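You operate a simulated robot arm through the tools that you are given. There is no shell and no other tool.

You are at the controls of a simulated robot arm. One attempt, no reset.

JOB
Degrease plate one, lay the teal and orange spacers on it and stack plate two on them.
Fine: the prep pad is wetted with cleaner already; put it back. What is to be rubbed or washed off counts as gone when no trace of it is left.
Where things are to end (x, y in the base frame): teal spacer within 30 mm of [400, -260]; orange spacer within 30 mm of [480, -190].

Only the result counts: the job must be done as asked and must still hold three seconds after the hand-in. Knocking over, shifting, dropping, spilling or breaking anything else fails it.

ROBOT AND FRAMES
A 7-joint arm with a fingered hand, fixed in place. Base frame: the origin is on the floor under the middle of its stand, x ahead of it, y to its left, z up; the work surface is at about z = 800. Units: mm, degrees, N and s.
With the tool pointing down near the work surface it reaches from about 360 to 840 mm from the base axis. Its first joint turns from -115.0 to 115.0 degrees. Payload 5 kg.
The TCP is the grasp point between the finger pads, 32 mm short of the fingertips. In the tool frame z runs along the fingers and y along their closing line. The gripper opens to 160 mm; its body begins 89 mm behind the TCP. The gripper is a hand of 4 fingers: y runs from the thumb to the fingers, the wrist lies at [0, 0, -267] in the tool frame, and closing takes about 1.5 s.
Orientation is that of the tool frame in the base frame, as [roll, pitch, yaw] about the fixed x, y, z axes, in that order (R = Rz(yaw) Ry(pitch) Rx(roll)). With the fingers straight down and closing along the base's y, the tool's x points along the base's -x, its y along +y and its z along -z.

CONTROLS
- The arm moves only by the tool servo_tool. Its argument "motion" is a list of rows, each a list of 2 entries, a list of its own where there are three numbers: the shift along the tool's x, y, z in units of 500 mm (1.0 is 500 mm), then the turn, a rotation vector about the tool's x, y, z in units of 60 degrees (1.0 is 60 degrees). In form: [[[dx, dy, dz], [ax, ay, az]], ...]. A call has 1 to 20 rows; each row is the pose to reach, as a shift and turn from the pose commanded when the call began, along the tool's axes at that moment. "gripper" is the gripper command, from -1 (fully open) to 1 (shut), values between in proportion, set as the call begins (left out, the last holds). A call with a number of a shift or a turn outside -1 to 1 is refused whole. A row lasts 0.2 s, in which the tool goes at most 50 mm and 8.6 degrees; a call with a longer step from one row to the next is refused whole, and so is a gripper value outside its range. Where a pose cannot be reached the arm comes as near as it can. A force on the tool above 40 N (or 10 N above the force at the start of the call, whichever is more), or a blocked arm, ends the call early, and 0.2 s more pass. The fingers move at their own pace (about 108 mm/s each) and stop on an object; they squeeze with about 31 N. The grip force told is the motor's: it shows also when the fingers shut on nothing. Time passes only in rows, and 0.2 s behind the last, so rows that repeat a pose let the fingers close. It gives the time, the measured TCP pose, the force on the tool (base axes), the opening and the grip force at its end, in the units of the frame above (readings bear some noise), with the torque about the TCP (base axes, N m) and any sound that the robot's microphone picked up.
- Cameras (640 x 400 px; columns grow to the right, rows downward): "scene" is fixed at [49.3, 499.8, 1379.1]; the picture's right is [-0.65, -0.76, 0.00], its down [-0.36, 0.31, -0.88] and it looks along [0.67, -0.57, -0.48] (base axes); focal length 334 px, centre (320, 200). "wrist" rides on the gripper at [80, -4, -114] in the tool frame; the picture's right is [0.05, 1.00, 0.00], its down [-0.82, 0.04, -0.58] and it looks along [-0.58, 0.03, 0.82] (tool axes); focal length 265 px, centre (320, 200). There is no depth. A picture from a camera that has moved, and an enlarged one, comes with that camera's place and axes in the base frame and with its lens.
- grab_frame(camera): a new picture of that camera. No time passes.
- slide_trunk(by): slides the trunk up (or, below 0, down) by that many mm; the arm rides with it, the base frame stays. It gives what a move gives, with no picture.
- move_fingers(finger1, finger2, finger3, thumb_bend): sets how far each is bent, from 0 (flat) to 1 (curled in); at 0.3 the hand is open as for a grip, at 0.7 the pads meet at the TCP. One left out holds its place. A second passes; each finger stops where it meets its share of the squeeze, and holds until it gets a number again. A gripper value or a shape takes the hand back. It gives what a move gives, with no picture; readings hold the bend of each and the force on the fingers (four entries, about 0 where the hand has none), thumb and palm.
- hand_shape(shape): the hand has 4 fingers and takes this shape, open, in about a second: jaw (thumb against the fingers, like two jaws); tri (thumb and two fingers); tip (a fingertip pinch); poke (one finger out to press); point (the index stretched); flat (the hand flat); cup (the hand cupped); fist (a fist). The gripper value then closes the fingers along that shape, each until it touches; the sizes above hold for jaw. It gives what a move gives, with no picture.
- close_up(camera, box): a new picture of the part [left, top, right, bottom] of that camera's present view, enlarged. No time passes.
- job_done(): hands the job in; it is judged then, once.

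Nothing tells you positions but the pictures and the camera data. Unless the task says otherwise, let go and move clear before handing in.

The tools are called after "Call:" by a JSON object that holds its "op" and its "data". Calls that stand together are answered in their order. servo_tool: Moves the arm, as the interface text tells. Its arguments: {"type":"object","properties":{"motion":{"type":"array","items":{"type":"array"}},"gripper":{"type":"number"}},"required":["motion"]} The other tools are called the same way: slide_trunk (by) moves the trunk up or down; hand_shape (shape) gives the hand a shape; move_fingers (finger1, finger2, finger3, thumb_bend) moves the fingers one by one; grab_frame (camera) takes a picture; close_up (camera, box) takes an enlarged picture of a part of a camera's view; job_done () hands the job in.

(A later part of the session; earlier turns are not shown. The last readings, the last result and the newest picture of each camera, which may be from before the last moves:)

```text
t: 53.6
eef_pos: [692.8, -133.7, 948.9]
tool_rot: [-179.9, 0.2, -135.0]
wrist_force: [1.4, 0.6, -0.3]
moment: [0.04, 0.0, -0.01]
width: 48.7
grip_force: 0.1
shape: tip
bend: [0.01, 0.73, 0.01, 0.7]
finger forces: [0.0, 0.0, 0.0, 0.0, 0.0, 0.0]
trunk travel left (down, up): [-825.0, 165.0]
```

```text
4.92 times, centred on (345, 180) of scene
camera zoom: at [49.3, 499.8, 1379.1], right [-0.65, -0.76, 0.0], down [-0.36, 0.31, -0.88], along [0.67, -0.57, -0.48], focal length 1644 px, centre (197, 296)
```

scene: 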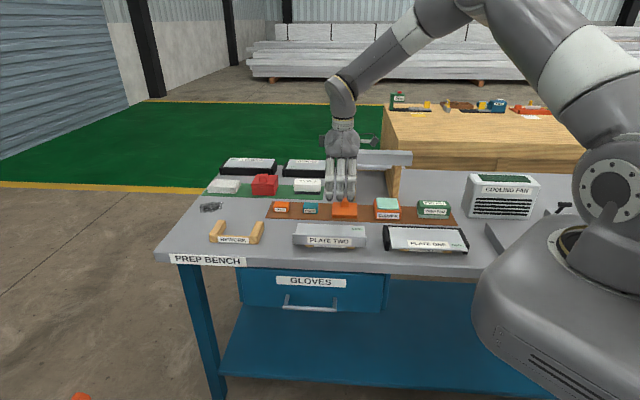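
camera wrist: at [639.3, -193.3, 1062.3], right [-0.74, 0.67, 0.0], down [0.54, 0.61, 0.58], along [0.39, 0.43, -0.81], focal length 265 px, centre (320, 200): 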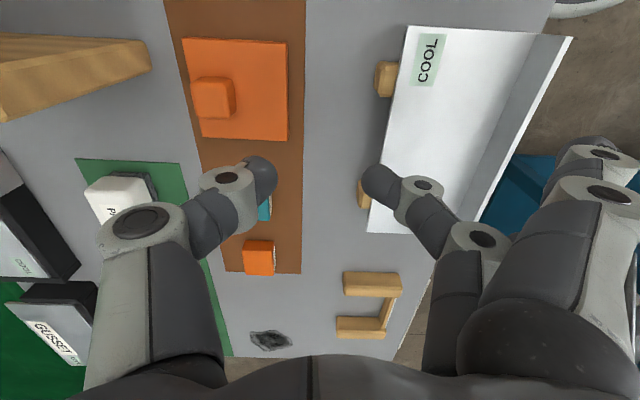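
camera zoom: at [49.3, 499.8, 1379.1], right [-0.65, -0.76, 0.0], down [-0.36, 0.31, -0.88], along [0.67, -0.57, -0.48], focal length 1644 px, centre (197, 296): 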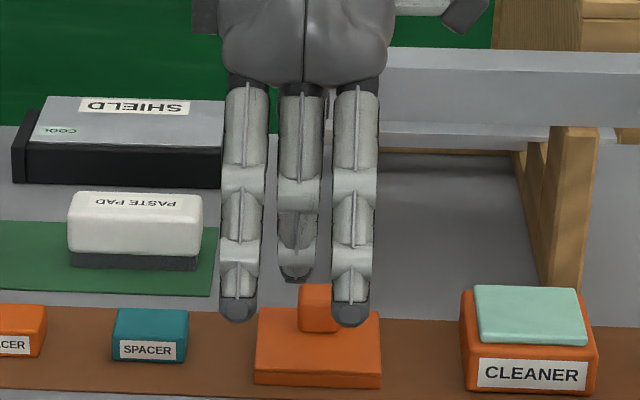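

The tip pinch (thumb and middle finger) suits the small spacers. I'll open it to about 80 mm and move over the teal spacer.

Call:
{"op": "servo_tool", "data": {"motion": [[[-0.06, -0.03, 0], [0, 0, 0]], [[-0.12, -0.07, 0], [0, 0, 0]], [[-0.17, -0.11, 0.01], [0, 0, 0]], [[-0.191, -0.142, 0.05], [0, 0, 0]], [[-0.191, -0.142, 0.1], [0, 0, 0]], [[-0.191, -0.142, 0.1], [0, 0, 0]]], "gripper": 0}}

Call:
{"op": "grab_frame", "data": {"camera": "wrist"}}

Call:
{"op": "close_up", "data": {"camera": "scene", "box": [250, 150, 380, 231]}}

```text
t: 55.0
eef_pos: [809.2, -114.4, 899.9]
tool_rot: [-179.8, 0.3, -134.9]
wrist_force: [0.3, 0.4, 0.3]
moment: [0.01, 0.01, 0.0]
width: 79.2
grip_force: 0.0
shape: tip
bend: [0.01, 0.72, 0.01, 0.7]
finger forces: [0.0, 0.0, 0.1, 0.0, 0.0, 0.0]
trunk travel left (down, up): [-825.0, 165.0]
```

```text
taken
camera wrist: at [756.0, -173.9, 1013.1], right [-0.74, 0.67, 0.0], down [0.54, 0.61, 0.58], along [0.39, 0.43, -0.81], focal length 265 px, centre (320, 200)
```

wrist: 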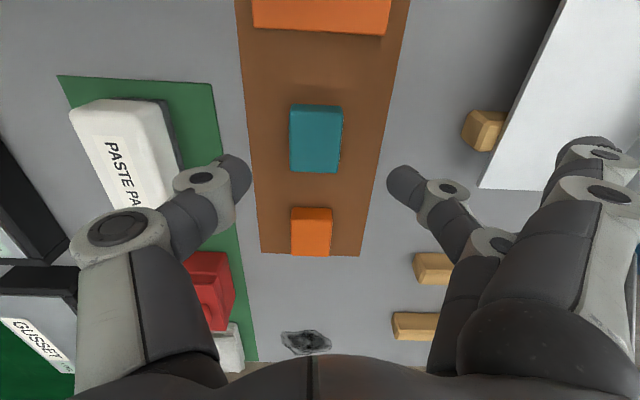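

```text
4.92 times, centred on (315, 190) of scene
camera zoom: at [49.3, 499.8, 1379.1], right [-0.65, -0.76, 0.0], down [-0.36, 0.31, -0.88], along [0.67, -0.57, -0.48], focal length 1644 px, centre (345, 247)
```

zoom: 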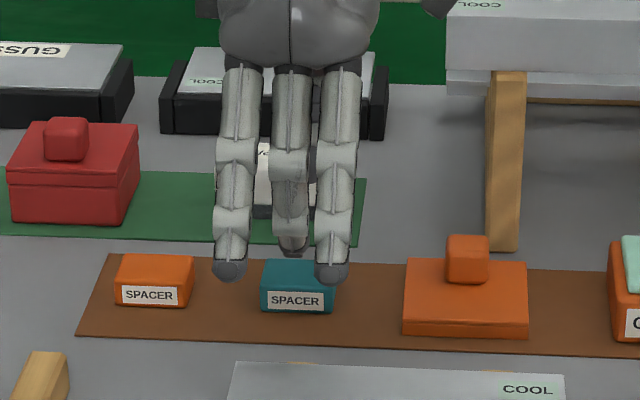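

I'm over the teal spacer, within about 2 mm. I'll descend to just above gripping height and check.

Call:
{"op": "servo_tool", "data": {"motion": [[[0, -0.005, 0.03], [0, 0, 0]], [[0, -0.005, 0.06], [0, 0, 0]], [[0, -0.005, 0.09], [0, 0, 0]], [[0, -0.005, 0.1], [0, 0, 0]], [[0, -0.005, 0.1], [0, 0, 0]]]}}

Call:
{"op": "grab_frame", "data": {"camera": "wrist"}}

Call:
{"op": "close_up", "data": {"camera": "scene", "box": [270, 180, 350, 230]}}

```text
t: 56.2
eef_pos: [810.5, -116.1, 849.9]
tool_rot: [-179.8, 0.2, -135.0]
wrist_force: [0.1, 1.3, 0.2]
moment: [0.0, -0.02, 0.0]
width: 78.9
grip_force: 0.1
shape: tip
bend: [0.01, 0.72, 0.01, 0.7]
finger forces: [0.0, 0.0, 0.0, 0.0, 0.0, 0.1]
trunk travel left (down, up): [-825.0, 165.0]
```

```text
taken
camera wrist: at [757.6, -176.7, 962.6], right [-0.74, 0.67, 0.0], down [0.54, 0.61, 0.58], along [0.39, 0.43, -0.81], focal length 265 px, centre (320, 200)
```

wrist: 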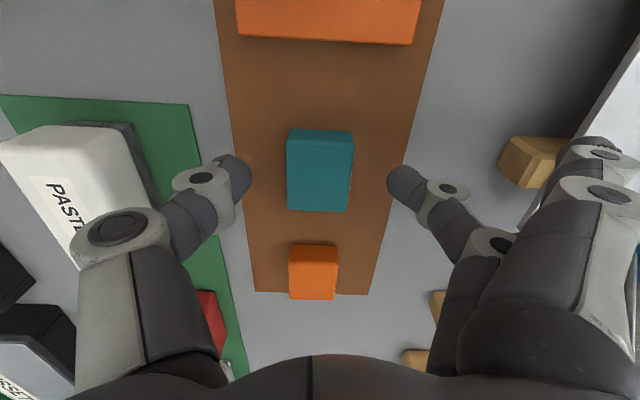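

```text
8.00 times, centred on (310, 205) of scene
camera zoom: at [49.3, 499.8, 1379.1], right [-0.65, -0.76, 0.0], down [-0.36, 0.31, -0.88], along [0.67, -0.57, -0.48], focal length 2671 px, centre (400, 160)
```

zoom: 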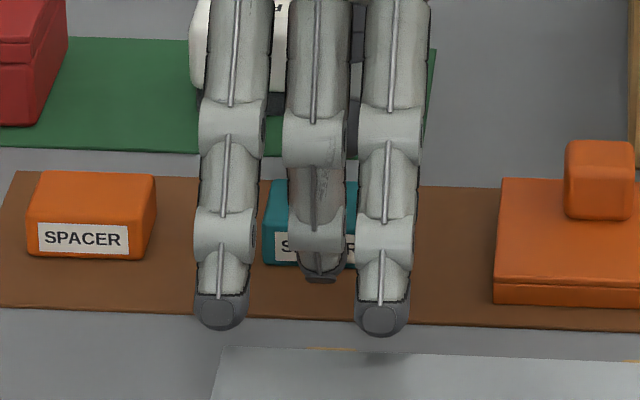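

Fingertips are at about z = 810, still a bit high on the 20 mm spacer. I'll lower 3 mm more and close the pinch.

Call:
{"op": "servo_tool", "data": {"motion": [[[0, 0, 0.004], [0, 0, 0]], [[0, 0, 0.007], [0, 0, 0]], [[0, 0, 0.007], [0, 0, 0]]]}}

Call:
{"op": "servo_tool", "data": {"motion": [[[0, 0, 0], [0, 0, 0]], [[0, 0, 0], [0, 0, 0]], [[0, 0, 0], [0, 0, 0]], [[0, 0, 0], [0, 0, 0]], [[0, 0, 0], [0, 0, 0]], [[0, 0, 0], [0, 0, 0]], [[0, 0, 0], [0, 0, 0]]], "gripper": 1}}

Call:
{"op": "grab_frame", "data": {"camera": "wrist"}}

Call:
{"op": "close_up", "data": {"camera": "scene", "box": [270, 180, 350, 230]}}

```text
t: 57.0
eef_pos: [810.1, -117.3, 846.1]
tool_rot: [-179.9, 0.1, -134.9]
wrist_force: [0.8, 0.3, -0.9]
moment: [-0.01, 0.03, 0.02]
width: 79.4
grip_force: 0.2
shape: tip
bend: [0.01, 0.72, 0.01, 0.7]
finger forces: [0.1, 0.1, 0.0, 0.1, 0.1, 0.0]
trunk travel left (down, up): [-825.0, 165.0]
```

```text
t: 58.6
eef_pos: [811.0, -117.5, 846.1]
tool_rot: [-179.9, 0.2, -135.0]
wrist_force: [1.3, 0.1, 0.7]
moment: [-0.03, -0.02, 0.01]
width: 32.8
grip_force: 31.2
shape: tip
bend: [0.28, 0.73, 0.28, 0.7]
finger forces: [0.1, 27.2, 0.0, 0.1, 26.2, 0.1]
trunk travel left (down, up): [-825.0, 165.0]
```

```text
taken
camera wrist: at [757.6, -177.3, 959.2], right [-0.74, 0.67, 0.0], down [0.54, 0.61, 0.58], along [0.39, 0.43, -0.81], focal length 265 px, centre (320, 200)
```

wrist: 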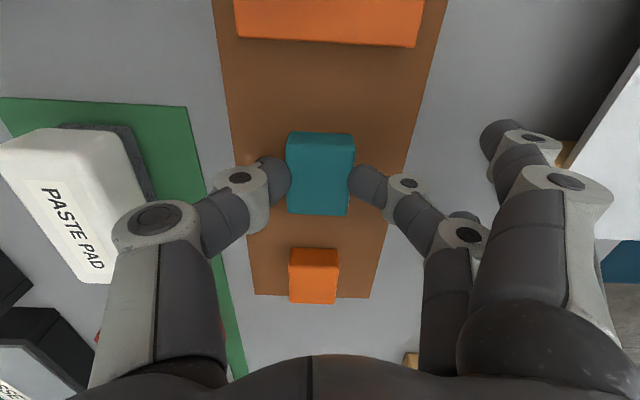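

```text
8.00 times, centred on (310, 205) of scene
camera zoom: at [49.3, 499.8, 1379.1], right [-0.65, -0.76, 0.0], down [-0.36, 0.31, -0.88], along [0.67, -0.57, -0.48], focal length 2671 px, centre (400, 160)
```

zoom: 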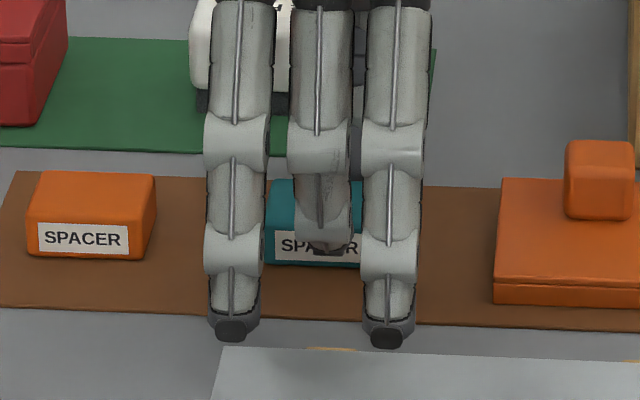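

The teal spacer is pinched (27 N). I'll lift it and check it hangs level.

Call:
{"op": "servo_tool", "data": {"motion": [[[0, 0, -0.03], [0, 0, 0]], [[0, 0, -0.08], [0, 0, 0]], [[0, 0, -0.14], [0, 0, 0]], [[0, 0, -0.2], [0, 0, 0]], [[0, 0, -0.2], [0, 0, 0]]]}}

Call:
{"op": "grab_frame", "data": {"camera": "wrist"}}

Call:
{"op": "close_up", "data": {"camera": "scene", "box": [250, 150, 380, 231]}}

```text
t: 59.9
eef_pos: [812.6, -119.0, 945.8]
tool_rot: [-179.9, 0.1, -134.8]
wrist_force: [0.4, -0.8, -0.7]
moment: [0.02, 0.0, 0.0]
width: 32.6
grip_force: 30.9
shape: tip
bend: [0.28, 0.73, 0.28, 0.7]
finger forces: [0.0, 27.3, 0.1, 0.0, 25.5, 0.0]
trunk travel left (down, up): [-825.0, 165.0]
```

```text
taken
camera wrist: at [758.9, -179.1, 1059.3], right [-0.74, 0.67, 0.0], down [0.54, 0.61, 0.58], along [0.39, 0.43, -0.81], focal length 265 px, centre (320, 200)
```

wrist: 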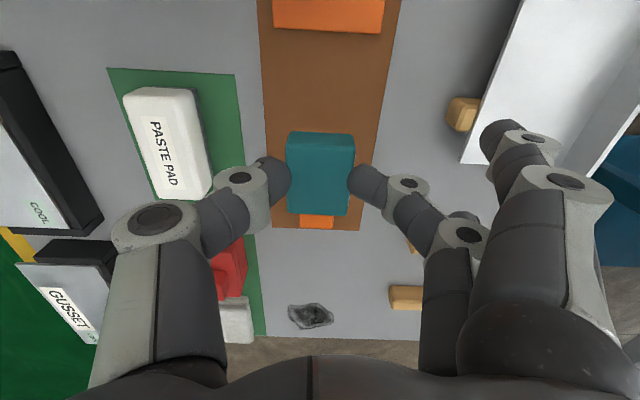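

```text
4.92 times, centred on (315, 190) of scene
camera zoom: at [49.3, 499.8, 1379.1], right [-0.65, -0.76, 0.0], down [-0.36, 0.31, -0.88], along [0.67, -0.57, -0.48], focal length 1644 px, centre (345, 247)
```

zoom: 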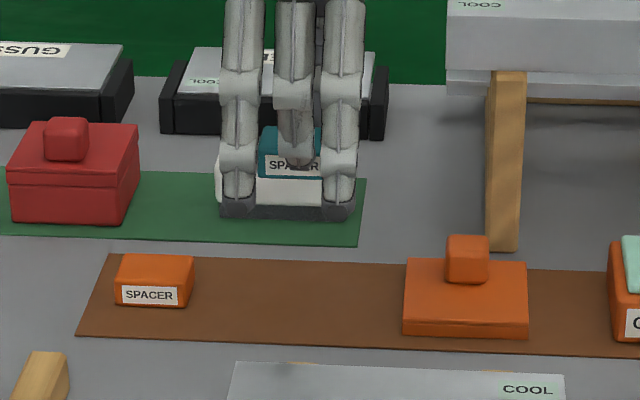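

It hangs level. I'll carry it along the corridor to above plate one at [400, -260].

Call:
{"op": "servo_tool", "data": {"motion": [[[0.0, 0.05, 0], [0, 0, 0]], [[0.05, 0.1, 0], [0, 0, 0]], [[0.13, 0.14, 0], [0, 0, 0]], [[0.21, 0.17, 0], [0, 0, 0]], [[0.29, 0.19, 0], [0, 0, 0]], [[0.37, 0.21, 0], [0, 0, 0]], [[0.45, 0.24, 0], [0, 0, 0]], [[0.53, 0.27, 0], [0, 0, 0]], [[0.61, 0.31, 0], [0, 0, 0]], [[0.69, 0.345, 0], [0, 0, 0]], [[0.75, 0.37, 0], [0, 0, 0]], [[0.783, 0.38, 0], [0, 0, 0]], [[0.783, 0.38, 0], [0, 0, 0]]]}}

Call:
{"op": "grab_frame", "data": {"camera": "wrist"}}

Call:
{"op": "grab_frame", "data": {"camera": "scene"}}

```text
t: 62.6
eef_pos: [399.5, -257.5, 944.4]
tool_rot: [-179.8, 0.2, -134.9]
wrist_force: [0.0, -0.1, -0.4]
moment: [-0.01, 0.0, 0.01]
width: 32.4
grip_force: 31.4
shape: tip
bend: [0.28, 0.73, 0.28, 0.7]
finger forces: [0.0, 27.0, 0.0, 0.0, 24.5, 0.0]
trunk travel left (down, up): [-825.0, 165.0]
```

```text
taken
camera wrist: at [346.7, -318.0, 1058.3], right [-0.74, 0.67, 0.0], down [0.54, 0.61, 0.58], along [0.39, 0.43, -0.81], focal length 265 px, centre (320, 200)
```

wrist: 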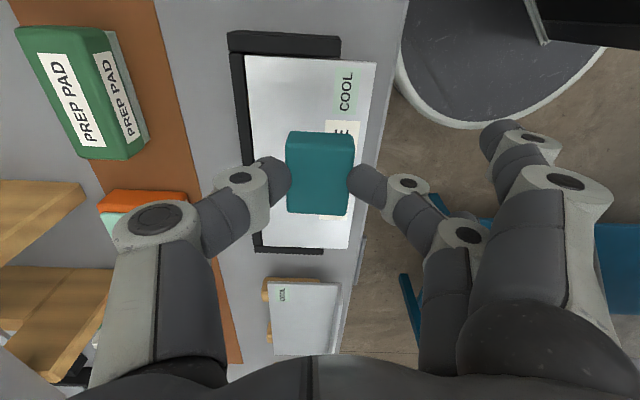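

```text
taken
```

scene: 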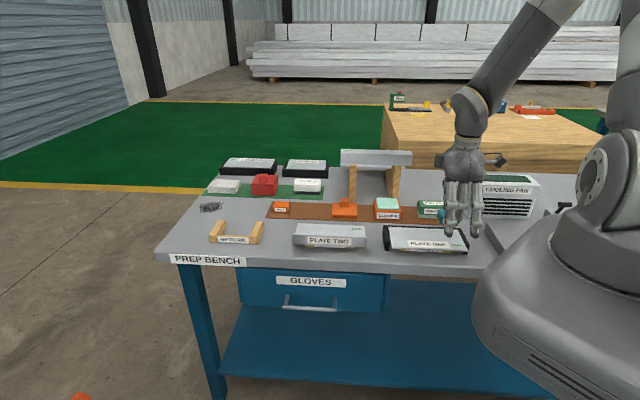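

The spacer is above its place on plate one. I'll descend, slowing before contact expected near TCP z = 877.

Call:
{"op": "servo_tool", "data": {"motion": [[[0.002, -0.004, 0.03], [0, 0, 0]], [[0.002, -0.004, 0.07], [0, 0, 0]], [[0.002, -0.004, 0.105], [0, 0, 0]], [[0.002, -0.004, 0.116], [0, 0, 0]], [[0.002, -0.004, 0.122], [0, 0, 0]], [[0.002, -0.004, 0.126], [0, 0, 0]], [[0.002, -0.004, 0.126], [0, 0, 0]]]}}

Call:
{"op": "close_up", "data": {"camera": "scene", "box": [400, 190, 496, 250]}}

Call:
{"op": "grab_frame", "data": {"camera": "wrist"}}

```text
t: 64.2
eef_pos: [400.0, -261.8, 881.1]
tool_rot: [-179.8, 0.2, -134.9]
wrist_force: [0.2, 0.3, -1.0]
moment: [-0.02, -0.01, -0.03]
width: 32.5
grip_force: 30.6
shape: tip
bend: [0.28, 0.73, 0.28, 0.7]
finger forces: [0.0, 27.0, 0.0, 0.0, 24.3, 0.1]
trunk travel left (down, up): [-825.0, 165.0]
```

```text
6.67 times, centred on (448, 220) of scene
camera zoom: at [49.3, 499.8, 1379.1], right [-0.65, -0.76, 0.0], down [-0.36, 0.31, -0.88], along [0.67, -0.57, -0.48], focal length 2226 px, centre (-533, 67)
```

zoom: 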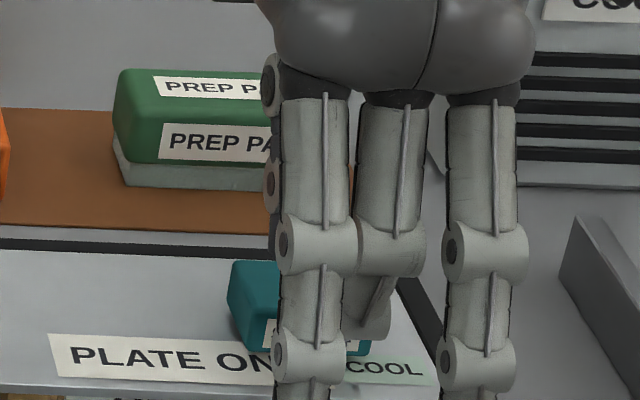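

```text
taken
camera wrist: at [346.2, -321.4, 995.2], right [-0.74, 0.67, 0.0], down [0.54, 0.61, 0.58], along [0.39, 0.43, -0.81], focal length 265 px, centre (320, 200)
```

wrist: 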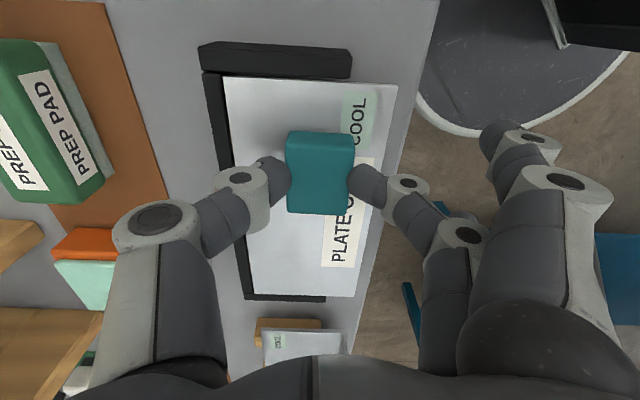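

No contact yet at z = 881; I'll lower another few millimetres slowly.

Call:
{"op": "servo_tool", "data": {"motion": [[[0, 0, 0.002], [0, 0, 0]], [[0, 0, 0.004], [0, 0, 0]], [[0, 0, 0.006], [0, 0, 0]], [[0, 0, 0.006], [0, 0, 0]]]}}

Call:
{"op": "close_up", "data": {"camera": "scene", "box": [400, 200, 480, 250]}}

```text
t: 65.2
eef_pos: [400.6, -261.2, 878.9]
tool_rot: [-179.8, 0.2, -135.0]
wrist_force: [-0.2, -0.7, 3.0]
moment: [-0.06, -0.06, 0.03]
width: 32.6
grip_force: 30.7
shape: tip
bend: [0.28, 0.73, 0.28, 0.7]
finger forces: [0.0, 27.8, 0.0, 0.0, 26.3, 0.0]
trunk travel left (down, up): [-825.0, 165.0]
```

```text
8.00 times, centred on (440, 225) of scene
camera zoom: at [49.3, 499.8, 1379.1], right [-0.65, -0.76, 0.0], down [-0.36, 0.31, -0.88], along [0.67, -0.57, -0.48], focal length 2671 px, centre (-640, 0)
```

zoom: 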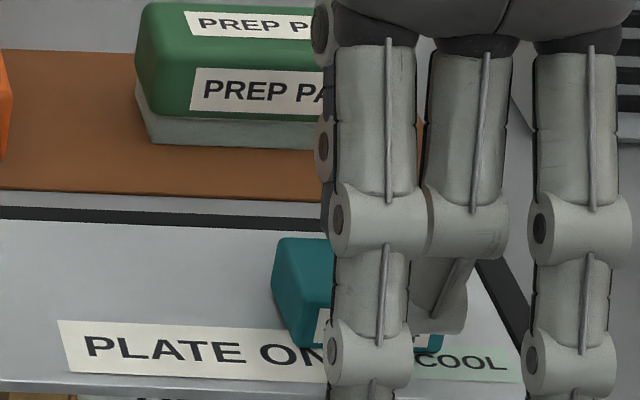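

Contact at about 4 N. I'll open the pinch slightly (about 60 mm) and rise clear.

Call:
{"op": "servo_tool", "data": {"motion": [[[0, 0, 0], [0, 0, 0]], [[0, 0, 0], [0, 0, 0]], [[0, 0, 0], [0, 0, 0]], [[0, 0, 0], [0, 0, 0]]], "gripper": 0.22}}

Call:
{"op": "grab_frame", "data": {"camera": "wrist"}}

```text
t: 66.2
eef_pos: [400.7, -261.3, 880.2]
tool_rot: [-179.9, 0.3, -135.0]
wrist_force: [-0.4, -0.9, -0.3]
moment: [0.03, -0.01, -0.02]
width: 61.6
grip_force: 0.1
shape: tip
bend: [0.01, 0.73, 0.01, 0.7]
finger forces: [0.0, 0.0, 0.0, 0.0, 0.0, 0.0]
trunk travel left (down, up): [-825.0, 165.0]
```

```text
taken
camera wrist: at [346.6, -321.9, 992.2], right [-0.74, 0.67, 0.0], down [0.54, 0.61, 0.58], along [0.39, 0.43, -0.81], focal length 265 px, centre (320, 200)
```

wrist: 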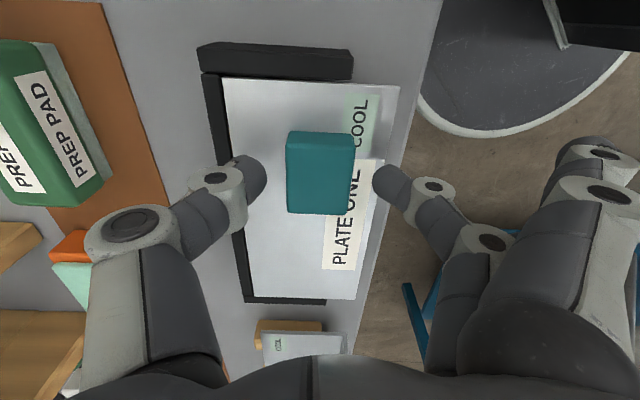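

The teal spacer is set down. I'll rise straight up and check it.

Call:
{"op": "servo_tool", "data": {"motion": [[[0, 0, -0.03], [0, 0, 0]], [[0, 0, -0.09], [0, 0, 0]], [[0, 0, -0.15], [0, 0, 0]], [[0, 0, -0.15], [0, 0, 0]]]}}

Call:
{"op": "close_up", "data": {"camera": "wrist", "box": [200, 0, 440, 150]}}

Call:
{"op": "close_up", "data": {"camera": "scene", "box": [370, 190, 482, 260]}}

```text
t: 67.2
eef_pos: [399.3, -261.9, 952.9]
tool_rot: [-180.0, 0.2, -135.0]
wrist_force: [0.6, -0.1, 0.0]
moment: [-0.01, 0.0, -0.01]
width: 61.7
grip_force: 0.1
shape: tip
bend: [0.01, 0.73, 0.01, 0.7]
finger forces: [0.0, 0.1, 0.1, 0.0, 0.0, 0.1]
trunk travel left (down, up): [-825.0, 165.0]
```

```text
2.67 times, centred on (320, 75) of wrist
camera zoom: at [345.3, -321.0, 1066.6], right [-0.74, 0.67, 0.0], down [0.54, 0.61, 0.58], along [0.39, 0.43, -0.81], focal length 708 px, centre (320, 533)
```

zoom: 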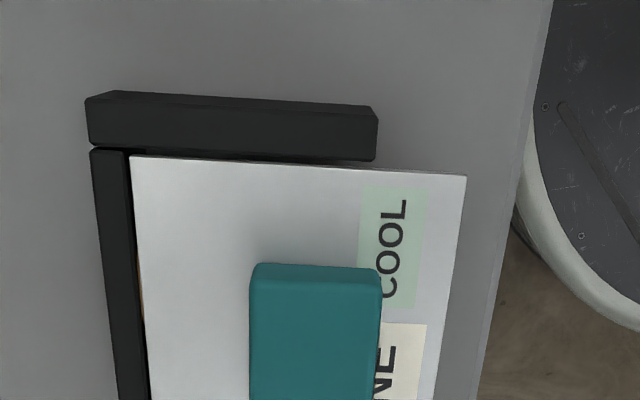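

```text
5.71 times, centred on (426, 225) of scene
camera zoom: at [49.3, 499.8, 1379.1], right [-0.65, -0.76, 0.0], down [-0.36, 0.31, -0.88], along [0.67, -0.57, -0.48], focal length 1908 px, centre (-286, 57)
```

zoom: 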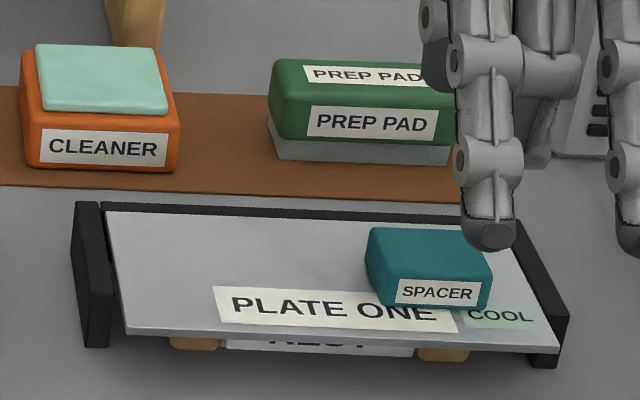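

The teal spacer sits well on plate one. Now I'll travel back along the corridor toward the orange spacer, which lies beyond the vertical-tool reach, so I'll tilt the hand there.

Call:
{"op": "servo_tool", "data": {"motion": [[[-0.02, -0.06, 0], [0, 0, 0]], [[-0.07, -0.12, 0], [0, 0, 0]], [[-0.14, -0.17, 0], [0, 0, 0]], [[-0.22, -0.19, 0], [0, 0, 0]], [[-0.31, -0.2, 0], [0, 0, 0]], [[-0.4, -0.21, 0], [0, 0, 0]], [[-0.49, -0.22, 0], [0, 0, 0]], [[-0.58, -0.24, 0], [0, 0, 0]], [[-0.67, -0.26, 0], [0, 0, 0]], [[-0.76, -0.27, 0], [0, 0, 0]], [[-0.8, -0.27, 0], [0, 0, 0]], [[-0.8, -0.27, 0], [0, 0, 0]]], "gripper": 0}}

Call:
{"op": "move_fingers", "data": {"finger1": 0.9, "finger3": 0.9}}

Call:
{"op": "grab_frame", "data": {"camera": "wrist"}}

Call:
{"op": "close_up", "data": {"camera": "scene", "box": [250, 130, 380, 211]}}

```text
t: 69.8
eef_pos: [777.6, -75.0, 954.8]
tool_rot: [-180.0, 0.2, -135.0]
wrist_force: [-0.5, 0.1, 0.7]
moment: [0.01, 0.01, -0.04]
width: 79.3
grip_force: 0.0
shape: tip
bend: [0.01, 0.72, 0.01, 0.7]
finger forces: [0.0, 0.0, 0.0, 0.1, 0.0, 0.0]
trunk travel left (down, up): [-825.0, 165.0]
```

```text
t: 70.8
eef_pos: [778.2, -73.9, 955.7]
tool_rot: [-180.0, 0.2, -135.1]
wrist_force: [0.1, -1.1, -0.4]
moment: [0.0, 0.02, -0.01]
width: 40.5
grip_force: 0.1
shape: fingers
bend: [0.9, 0.72, 0.9, 0.7]
finger forces: [0.0, 0.1, 0.1, 0.1, 0.0, 0.1]
trunk travel left (down, up): [-825.0, 165.0]
```

```text
taken
camera wrist: at [724.9, -134.0, 1067.8], right [-0.74, 0.67, 0.0], down [0.54, 0.61, 0.58], along [0.39, 0.43, -0.81], focal length 265 px, centre (320, 200)
```

wrist: 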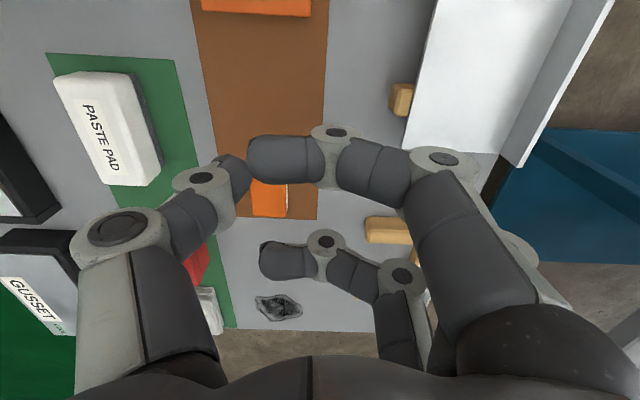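

```text
4.92 times, centred on (315, 170) of scene
camera zoom: at [49.3, 499.8, 1379.1], right [-0.65, -0.76, 0.0], down [-0.36, 0.31, -0.88], along [0.67, -0.57, -0.48], focal length 1644 px, centre (345, 345)
```

zoom: 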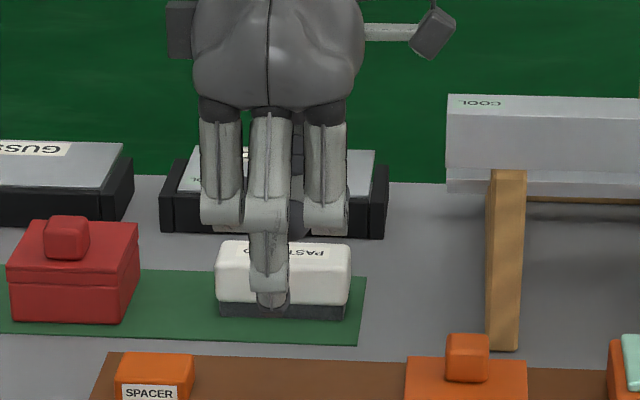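

Fingers 1 and 3 are folded up out of the way. I'll tilt the hand 20° outward along the bench and move above the orange spacer.

Call:
{"op": "servo_tool", "data": {"motion": [[[0, 0, 0], [0, -0.11, 0]], [[0, 0, 0], [0, -0.22, 0]], [[-0.03, -0.02, 0], [0, -0.333, 0]], [[-0.09, -0.05, 0.02], [0, -0.333, 0]], [[-0.15, -0.09, 0.05], [0, -0.333, 0]], [[-0.181, -0.106, 0.09], [0, -0.333, 0]], [[-0.181, -0.106, 0.112], [0, -0.333, 0]], [[-0.181, -0.106, 0.112], [0, -0.333, 0]]]}}

Call:
{"op": "grab_frame", "data": {"camera": "wrist"}}

Call:
{"op": "close_up", "data": {"camera": "scene", "box": [220, 150, 350, 231]}}

```text
t: 72.7
eef_pos: [880.3, -47.9, 899.9]
tool_rot: [-179.9, 20.1, -135.0]
wrist_force: [0.1, -0.6, 0.4]
moment: [0.03, -0.01, 0.0]
width: 40.8
grip_force: 0.1
shape: fingers
bend: [0.9, 0.72, 0.9, 0.7]
finger forces: [0.0, 0.1, 0.0, 0.0, 0.1, 0.0]
trunk travel left (down, up): [-825.0, 165.0]
```

```text
taken
camera wrist: at [802.8, -131.7, 978.0], right [-0.74, 0.67, -0.02], down [0.37, 0.43, 0.82], along [0.56, 0.6, -0.57], focal length 265 px, centre (320, 200)
```

wrist: 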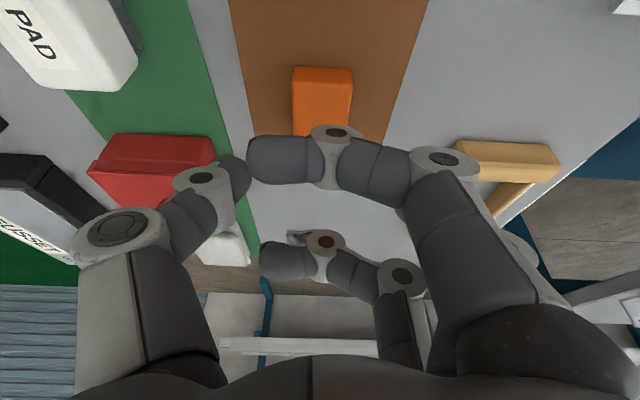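

```text
4.92 times, centred on (285, 190) of scene
camera zoom: at [49.3, 499.8, 1379.1], right [-0.65, -0.76, 0.0], down [-0.36, 0.31, -0.88], along [0.67, -0.57, -0.48], focal length 1644 px, centre (492, 247)
```

zoom: 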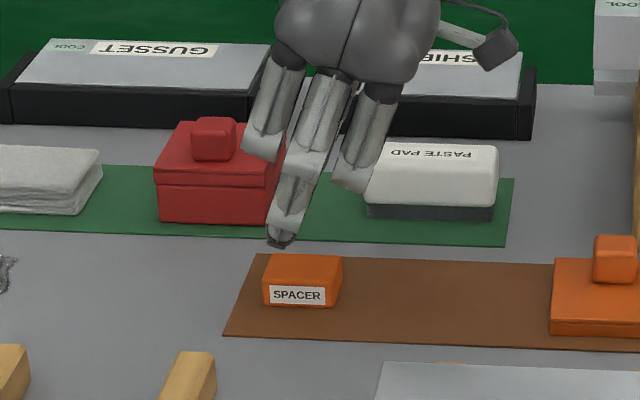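

The tilted hand reached [880, -48] at z = 900 with no trouble. Since tilted fingertips sit about 10 mm further out, I'll shift back that much and descend toward the spacer.

Call:
{"op": "servo_tool", "data": {"motion": [[[0.013, 0, 0.022], [0, 0, 0]], [[0.026, 0, 0.044], [0, 0, 0]], [[0.039, 0, 0.066], [0, 0, 0]], [[0.0522, 0, 0.0874], [0, 0, 0]], [[0.0522, 0, 0.0874], [0, 0, 0]]]}}

Call:
{"op": "grab_frame", "data": {"camera": "wrist"}}

Call:
{"op": "close_up", "data": {"camera": "scene", "box": [240, 180, 320, 230]}}

```text
t: 73.8
eef_pos: [872.1, -53.2, 848.0]
tool_rot: [-179.7, 20.2, -134.9]
wrist_force: [-0.3, -1.3, 0.8]
moment: [0.0, -0.01, -0.01]
width: 40.7
grip_force: 0.0
shape: fingers
bend: [0.9, 0.72, 0.9, 0.7]
finger forces: [0.0, 0.0, 0.0, 0.0, 0.0, 0.0]
trunk travel left (down, up): [-825.0, 165.0]
```

```text
taken
camera wrist: at [795.7, -138.1, 927.2], right [-0.74, 0.67, -0.02], down [0.37, 0.43, 0.82], along [0.56, 0.6, -0.57], focal length 265 px, centre (320, 200)
```

wrist: 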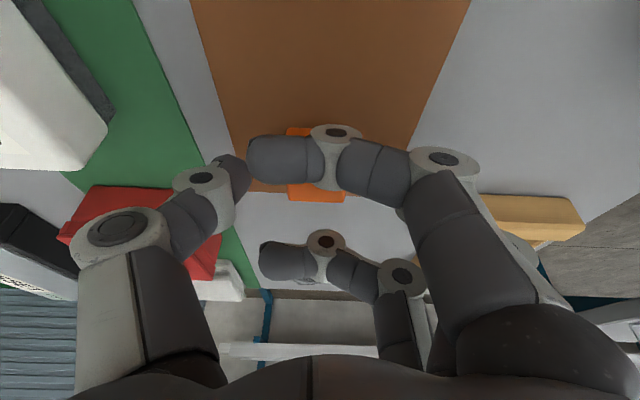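

```text
8.00 times, centred on (280, 205) of scene
camera zoom: at [49.3, 499.8, 1379.1], right [-0.65, -0.76, 0.0], down [-0.36, 0.31, -0.88], along [0.67, -0.57, -0.48], focal length 2671 px, centre (640, 160)
```

zoom: 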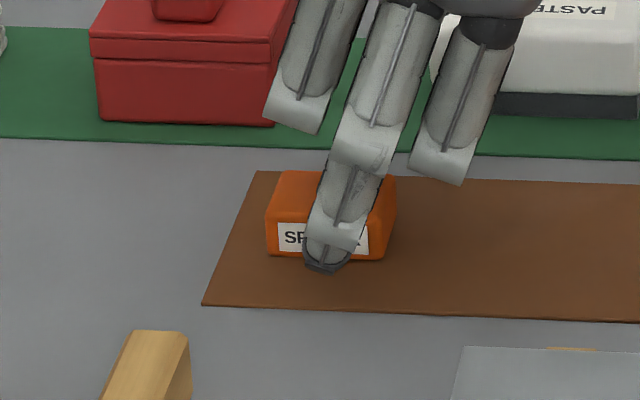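

The fingertip is level with the spacer's lower half. I'll lower about 4 mm more, then close middle finger and thumb.

Call:
{"op": "servo_tool", "data": {"motion": [[[0.0014, 0, 0.004], [0, 0, 0]], [[0.0027, 0, 0.0075], [0, 0, 0]], [[0.0027, 0, 0.0075], [0, 0, 0]]]}}

Call:
{"op": "move_fingers", "data": {"finger2": 0.8, "thumb_bend": 0.8}}

Call:
{"op": "grab_frame", "data": {"camera": "wrist"}}

Call:
{"op": "close_up", "data": {"camera": "scene", "box": [240, 180, 320, 230]}}

```text
t: 74.7
eef_pos: [874.3, -53.9, 844.9]
tool_rot: [-180.0, 20.2, -134.9]
wrist_force: [0.6, 0.9, 0.2]
moment: [-0.02, 0.02, 0.0]
width: 40.9
grip_force: 0.1
shape: fingers
bend: [0.9, 0.72, 0.9, 0.7]
finger forces: [0.0, 0.1, 0.0, 0.1, 0.0, 0.0]
trunk travel left (down, up): [-825.0, 165.0]
```

```text
t: 75.7
eef_pos: [875.0, -54.0, 848.9]
tool_rot: [-179.6, 20.5, -134.9]
wrist_force: [14.1, -2.4, 24.7]
moment: [0.42, -0.01, -0.24]
width: 30.0
grip_force: 20.7
shape: fingers
bend: [0.9, 0.77, 0.9, 0.78]
finger forces: [0.0, 14.4, 0.0, 0.0, 27.7, 0.0]
trunk travel left (down, up): [-825.0, 165.0]
```

```text
taken
camera wrist: at [796.8, -138.5, 926.5], right [-0.74, 0.67, -0.03], down [0.36, 0.43, 0.83], along [0.57, 0.6, -0.56], focal length 265 px, centre (320, 200)
```

wrist: 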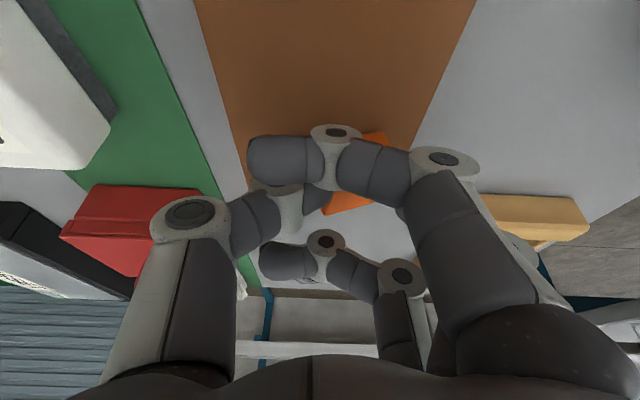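

```text
8.00 times, centred on (280, 205) of scene
camera zoom: at [49.3, 499.8, 1379.1], right [-0.65, -0.76, 0.0], down [-0.36, 0.31, -0.88], along [0.67, -0.57, -0.48], focal length 2671 px, centre (640, 160)
```

zoom: 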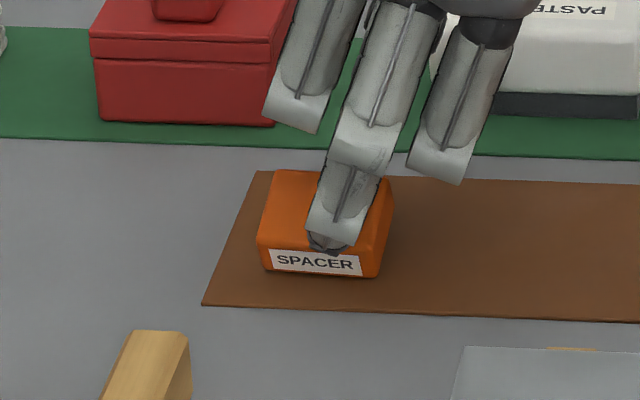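

The thumb swept farther than the finger and nudged the spacer askew, with the hand pressing down. I'll open again at once and look.

Call:
{"op": "move_fingers", "data": {"finger2": 0.4, "thumb_bend": 0.4}}

Call:
{"op": "grab_frame", "data": {"camera": "wrist"}}

Call:
{"op": "close_up", "data": {"camera": "scene", "box": [240, 180, 320, 230]}}

```text
t: 76.7
eef_pos: [872.4, -53.6, 844.1]
tool_rot: [-179.9, 20.1, -134.9]
wrist_force: [0.4, 1.0, 0.5]
moment: [-0.02, 0.02, 0.03]
width: 57.2
grip_force: 0.1
shape: fingers
bend: [0.9, 0.4, 0.9, 0.4]
finger forces: [0.0, 0.0, 0.0, 0.0, 0.0, 0.1]
trunk travel left (down, up): [-825.0, 165.0]
```

```text
taken
camera wrist: at [795.7, -137.9, 922.5], right [-0.74, 0.67, -0.02], down [0.37, 0.43, 0.82], along [0.56, 0.6, -0.57], focal length 265 px, centre (320, 200)
```

wrist: 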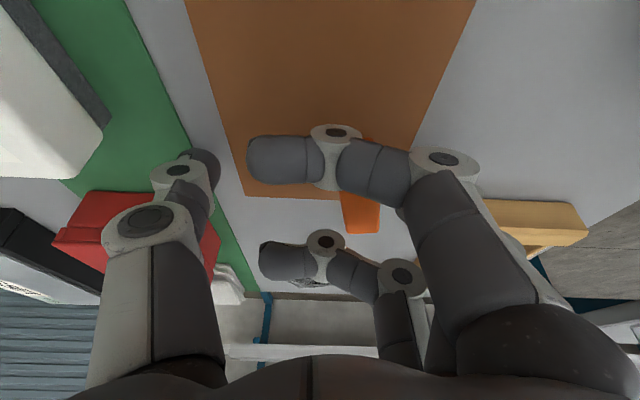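

```text
8.00 times, centred on (280, 205) of scene
camera zoom: at [49.3, 499.8, 1379.1], right [-0.65, -0.76, 0.0], down [-0.36, 0.31, -0.88], along [0.67, -0.57, -0.48], focal length 2671 px, centre (640, 160)
```

zoom: 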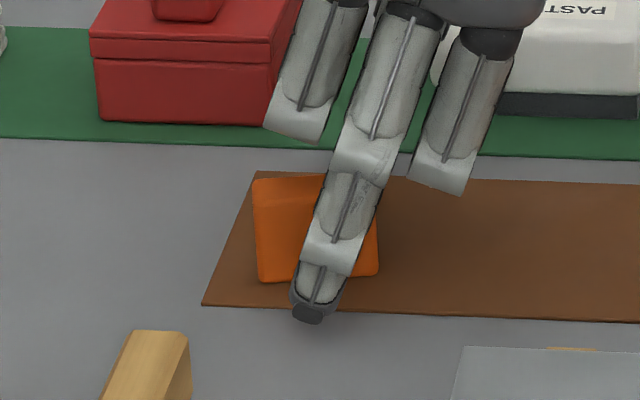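

The spacer seems to have tipped over onto another face. I'll raise the hand along its axis and take a clear look.

Call:
{"op": "servo_tool", "data": {"motion": [[[-0.02, 0, -0.055], [0, 0, 0]], [[-0.045, 0, -0.124], [0, 0, 0]], [[-0.07, 0, -0.19], [0, 0, 0]], [[-0.07, 0, -0.19], [0, 0, 0]]]}}

Call:
{"op": "grab_frame", "data": {"camera": "wrist"}}

Call:
{"op": "close_up", "data": {"camera": "scene", "box": [240, 180, 320, 230]}}

```text
t: 77.7
eef_pos: [873.4, -54.5, 947.4]
tool_rot: [-179.9, 20.1, -135.0]
wrist_force: [0.4, 0.1, -0.3]
moment: [0.0, -0.01, -0.01]
width: 57.6
grip_force: 0.0
shape: fingers
bend: [0.9, 0.4, 0.9, 0.4]
finger forces: [0.1, 0.1, 0.0, 0.0, 0.0, 0.0]
trunk travel left (down, up): [-825.0, 165.0]
```

```text
taken
camera wrist: at [795.9, -138.2, 1025.1], right [-0.74, 0.67, -0.02], down [0.37, 0.43, 0.82], along [0.56, 0.6, -0.57], focal length 265 px, centre (320, 200)
```

wrist: 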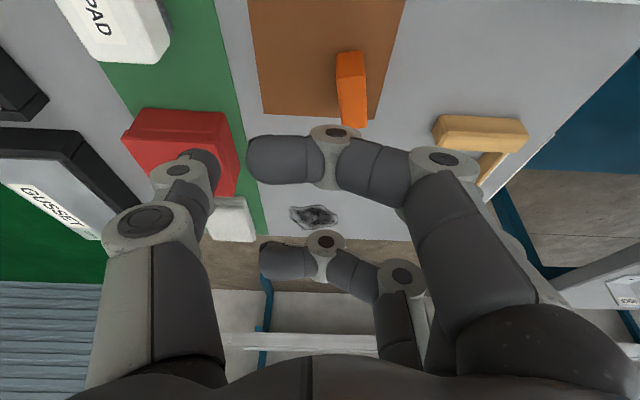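

```text
8.00 times, centred on (280, 205) of scene
camera zoom: at [49.3, 499.8, 1379.1], right [-0.65, -0.76, 0.0], down [-0.36, 0.31, -0.88], along [0.67, -0.57, -0.48], focal length 2671 px, centre (640, 160)
```

zoom: 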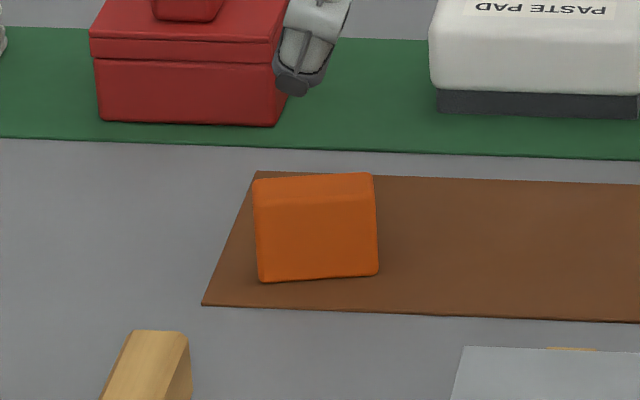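

The orange spacer now stands on its labelled side (39 mm tall, 20 mm thick). I can grip it standing, bring it to where the teal one was, lay it flat there and regrip. First I'll zoom in to get its pose.

Call:
{"op": "close_up", "data": {"camera": "wrist", "box": [270, 20, 430, 120]}}

Call:
{"op": "close_up", "data": {"camera": "scene", "box": [260, 195, 300, 220]}}

```text
4.00 times, centred on (350, 70) of wrist
camera zoom: at [795.9, -138.2, 1025.1], right [-0.74, 0.67, -0.02], down [0.37, 0.43, 0.82], along [0.56, 0.6, -0.57], focal length 1062 px, centre (200, 720)
```

zoom: 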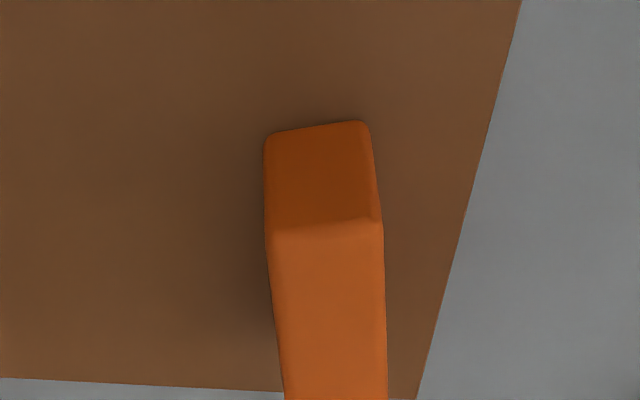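

```text
16.00 times, centred on (280, 208) of scene
camera zoom: at [49.3, 499.8, 1379.1], right [-0.65, -0.76, 0.0], down [-0.36, 0.31, -0.88], along [0.67, -0.57, -0.48], focal length 5342 px, centre (960, 80)
```

zoom: 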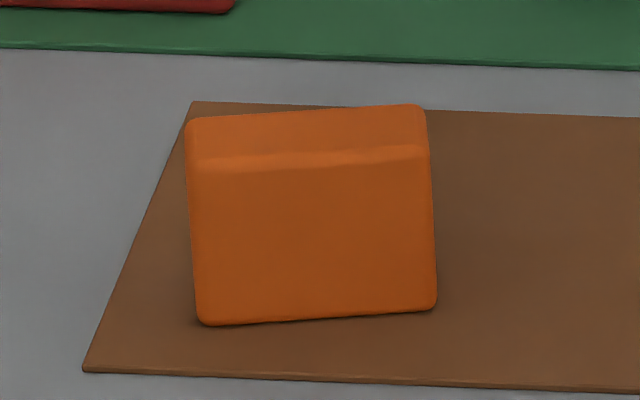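

The standing spacer is centred at about [869, -23], turned about 12° from the bench line. I'll switch back to the tip pinch, turn the hand to match, and move above it.

Call:
{"op": "hand_shape", "data": {"shape": "tip"}}

Call:
{"op": "servo_tool", "data": {"motion": [[[0.004, 0.015, 0.02], [-0.02, 0, -0.06]], [[0.008, 0.03, 0.05], [-0.045, 0, -0.125]], [[0.0132, 0.0466, 0.08], [-0.0684, 0, -0.188]], [[0.0132, 0.0466, 0.0953], [-0.0684, 0, -0.188]], [[0.0132, 0.0466, 0.0953], [-0.0684, 0, -0.188]]], "gripper": 0.2}}

Call:
{"op": "grab_frame", "data": {"camera": "wrist"}}

Call:
{"op": "close_up", "data": {"camera": "scene", "box": [220, 160, 332, 230]}}

```text
t: 78.5
eef_pos: [873.7, -53.4, 947.0]
tool_rot: [-180.0, 20.3, -134.9]
wrist_force: [-0.4, -0.6, 1.5]
moment: [0.02, 0.03, 0.01]
width: 159.8
grip_force: 0.0
shape: tip
bend: [0.01, 0.3, 0.01, 0.3]
finger forces: [0.0, 0.0, 0.0, 0.0, 0.0, 0.1]
trunk travel left (down, up): [-825.0, 165.0]
```

```text
t: 79.8
eef_pos: [862.5, -30.7, 897.8]
tool_rot: [-179.8, 20.1, -122.9]
wrist_force: [-0.9, 0.8, -0.7]
moment: [0.03, 0.03, 0.01]
width: 64.7
grip_force: 0.1
shape: tip
bend: [0.01, 0.73, 0.01, 0.7]
finger forces: [0.0, 0.0, 0.0, 0.0, 0.0, 0.1]
trunk travel left (down, up): [-825.0, 165.0]
```

```text
taken
camera wrist: at [805.0, -130.2, 978.0], right [-0.86, 0.5, -0.02], down [0.27, 0.5, 0.82], along [0.42, 0.71, -0.57], focal length 265 px, centre (320, 200)
```

wrist: 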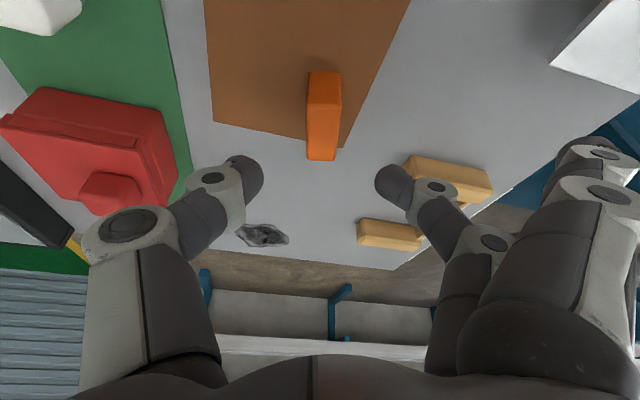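

```text
5.71 times, centred on (276, 195) of scene
camera zoom: at [49.3, 499.8, 1379.1], right [-0.65, -0.76, 0.0], down [-0.36, 0.31, -0.88], along [0.67, -0.57, -0.48], focal length 1908 px, centre (571, 229)
```

zoom: 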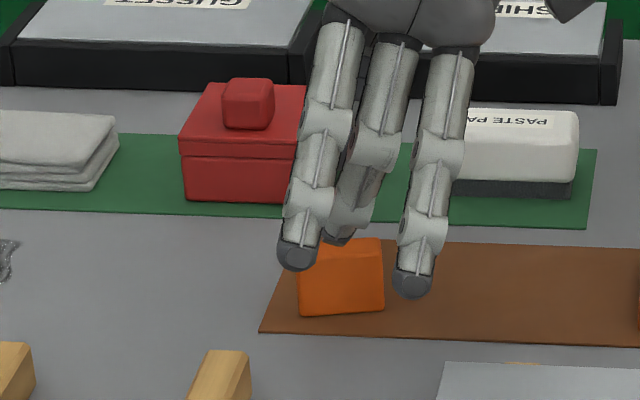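

The hand lines up with the standing spacer. I'll lower to TCP z ≈ 858 so the tips cover its upper half.

Call:
{"op": "servo_tool", "data": {"motion": [[[0.009, 0, 0.025], [0, 0, 0]], [[0.018, 0, 0.05], [0, 0, 0]], [[0.0274, 0, 0.0752], [0, 0, 0]], [[0.0274, 0, 0.0752], [0, 0, 0]]]}}

Call:
{"op": "grab_frame", "data": {"camera": "wrist"}}

Call:
{"op": "close_up", "data": {"camera": "scene", "box": [240, 180, 320, 230]}}

```text
t: 80.8
eef_pos: [864.1, -30.4, 859.6]
tool_rot: [-179.8, 20.1, -122.9]
wrist_force: [-0.7, 0.5, 0.3]
moment: [0.01, 0.01, 0.0]
width: 64.6
grip_force: 0.1
shape: tip
bend: [0.01, 0.73, 0.01, 0.7]
finger forces: [0.0, 0.1, 0.1, 0.0, 0.1, 0.0]
trunk travel left (down, up): [-825.0, 165.0]
```

```text
taken
camera wrist: at [806.0, -128.7, 938.0], right [-0.86, 0.5, -0.02], down [0.27, 0.5, 0.82], along [0.42, 0.71, -0.57], focal length 265 px, centre (320, 200)
```

wrist: 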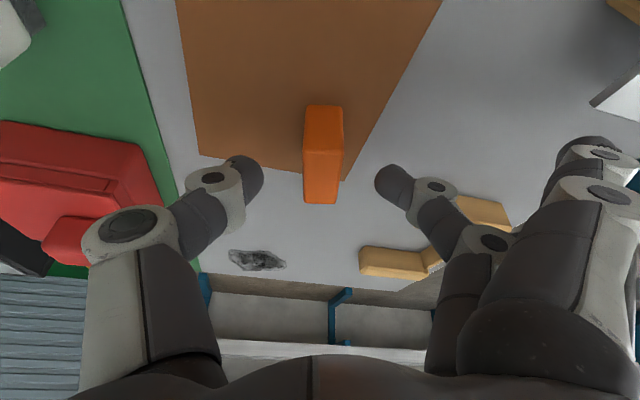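

```text
8.00 times, centred on (280, 205) of scene
camera zoom: at [49.3, 499.8, 1379.1], right [-0.65, -0.76, 0.0], down [-0.36, 0.31, -0.88], along [0.67, -0.57, -0.48], focal length 2671 px, centre (640, 160)
```

zoom: 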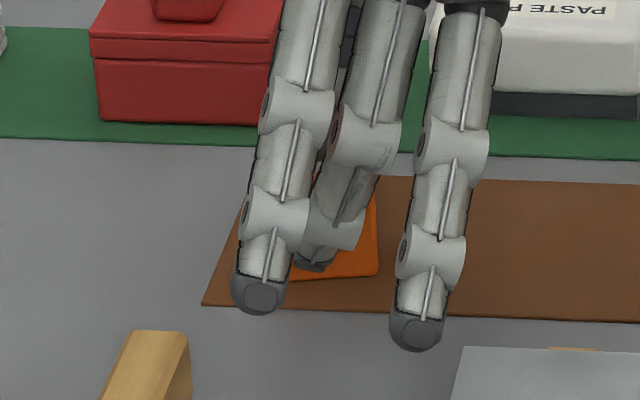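

Tips are at about z = 820 beside the upper half of the spacer. I'll close the pinch.

Call:
{"op": "servo_tool", "data": {"motion": [[[0, 0, 0], [0, 0, 0]], [[0, 0, 0], [0, 0, 0]], [[0, 0, 0], [0, 0, 0]], [[0, 0, 0], [0, 0, 0]], [[0, 0, 0], [0, 0, 0]], [[0, 0, 0], [0, 0, 0]], [[0, 0, 0], [0, 0, 0]]], "gripper": 1}}

Call:
{"op": "grab_frame", "data": {"camera": "wrist"}}

Call:
{"op": "close_up", "data": {"camera": "scene", "box": [240, 180, 320, 230]}}

```text
t: 82.3
eef_pos: [864.1, -29.5, 859.4]
tool_rot: [-179.8, 20.1, -122.9]
wrist_force: [0.3, -0.3, 0.0]
moment: [-0.04, 0.0, -0.02]
width: 16.2
grip_force: 31.4
shape: tip
bend: [0.28, 0.72, 0.28, 0.7]
finger forces: [0.0, 27.7, 0.0, 0.0, 27.6, 0.1]
trunk travel left (down, up): [-825.0, 165.0]
```

```text
taken
camera wrist: at [806.0, -128.7, 937.8], right [-0.86, 0.5, -0.02], down [0.27, 0.5, 0.82], along [0.42, 0.71, -0.57], focal length 265 px, centre (320, 200)
```

wrist: 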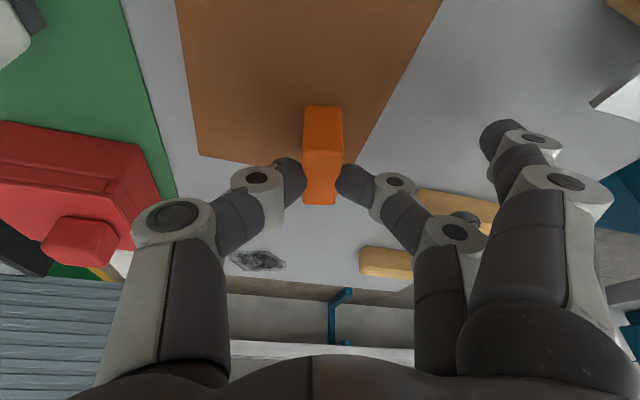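

```text
8.00 times, centred on (280, 205) of scene
camera zoom: at [49.3, 499.8, 1379.1], right [-0.65, -0.76, 0.0], down [-0.36, 0.31, -0.88], along [0.67, -0.57, -0.48], focal length 2671 px, centre (640, 160)
```

zoom: 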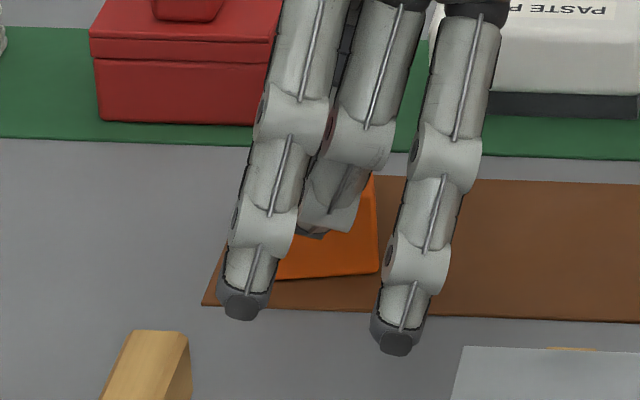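

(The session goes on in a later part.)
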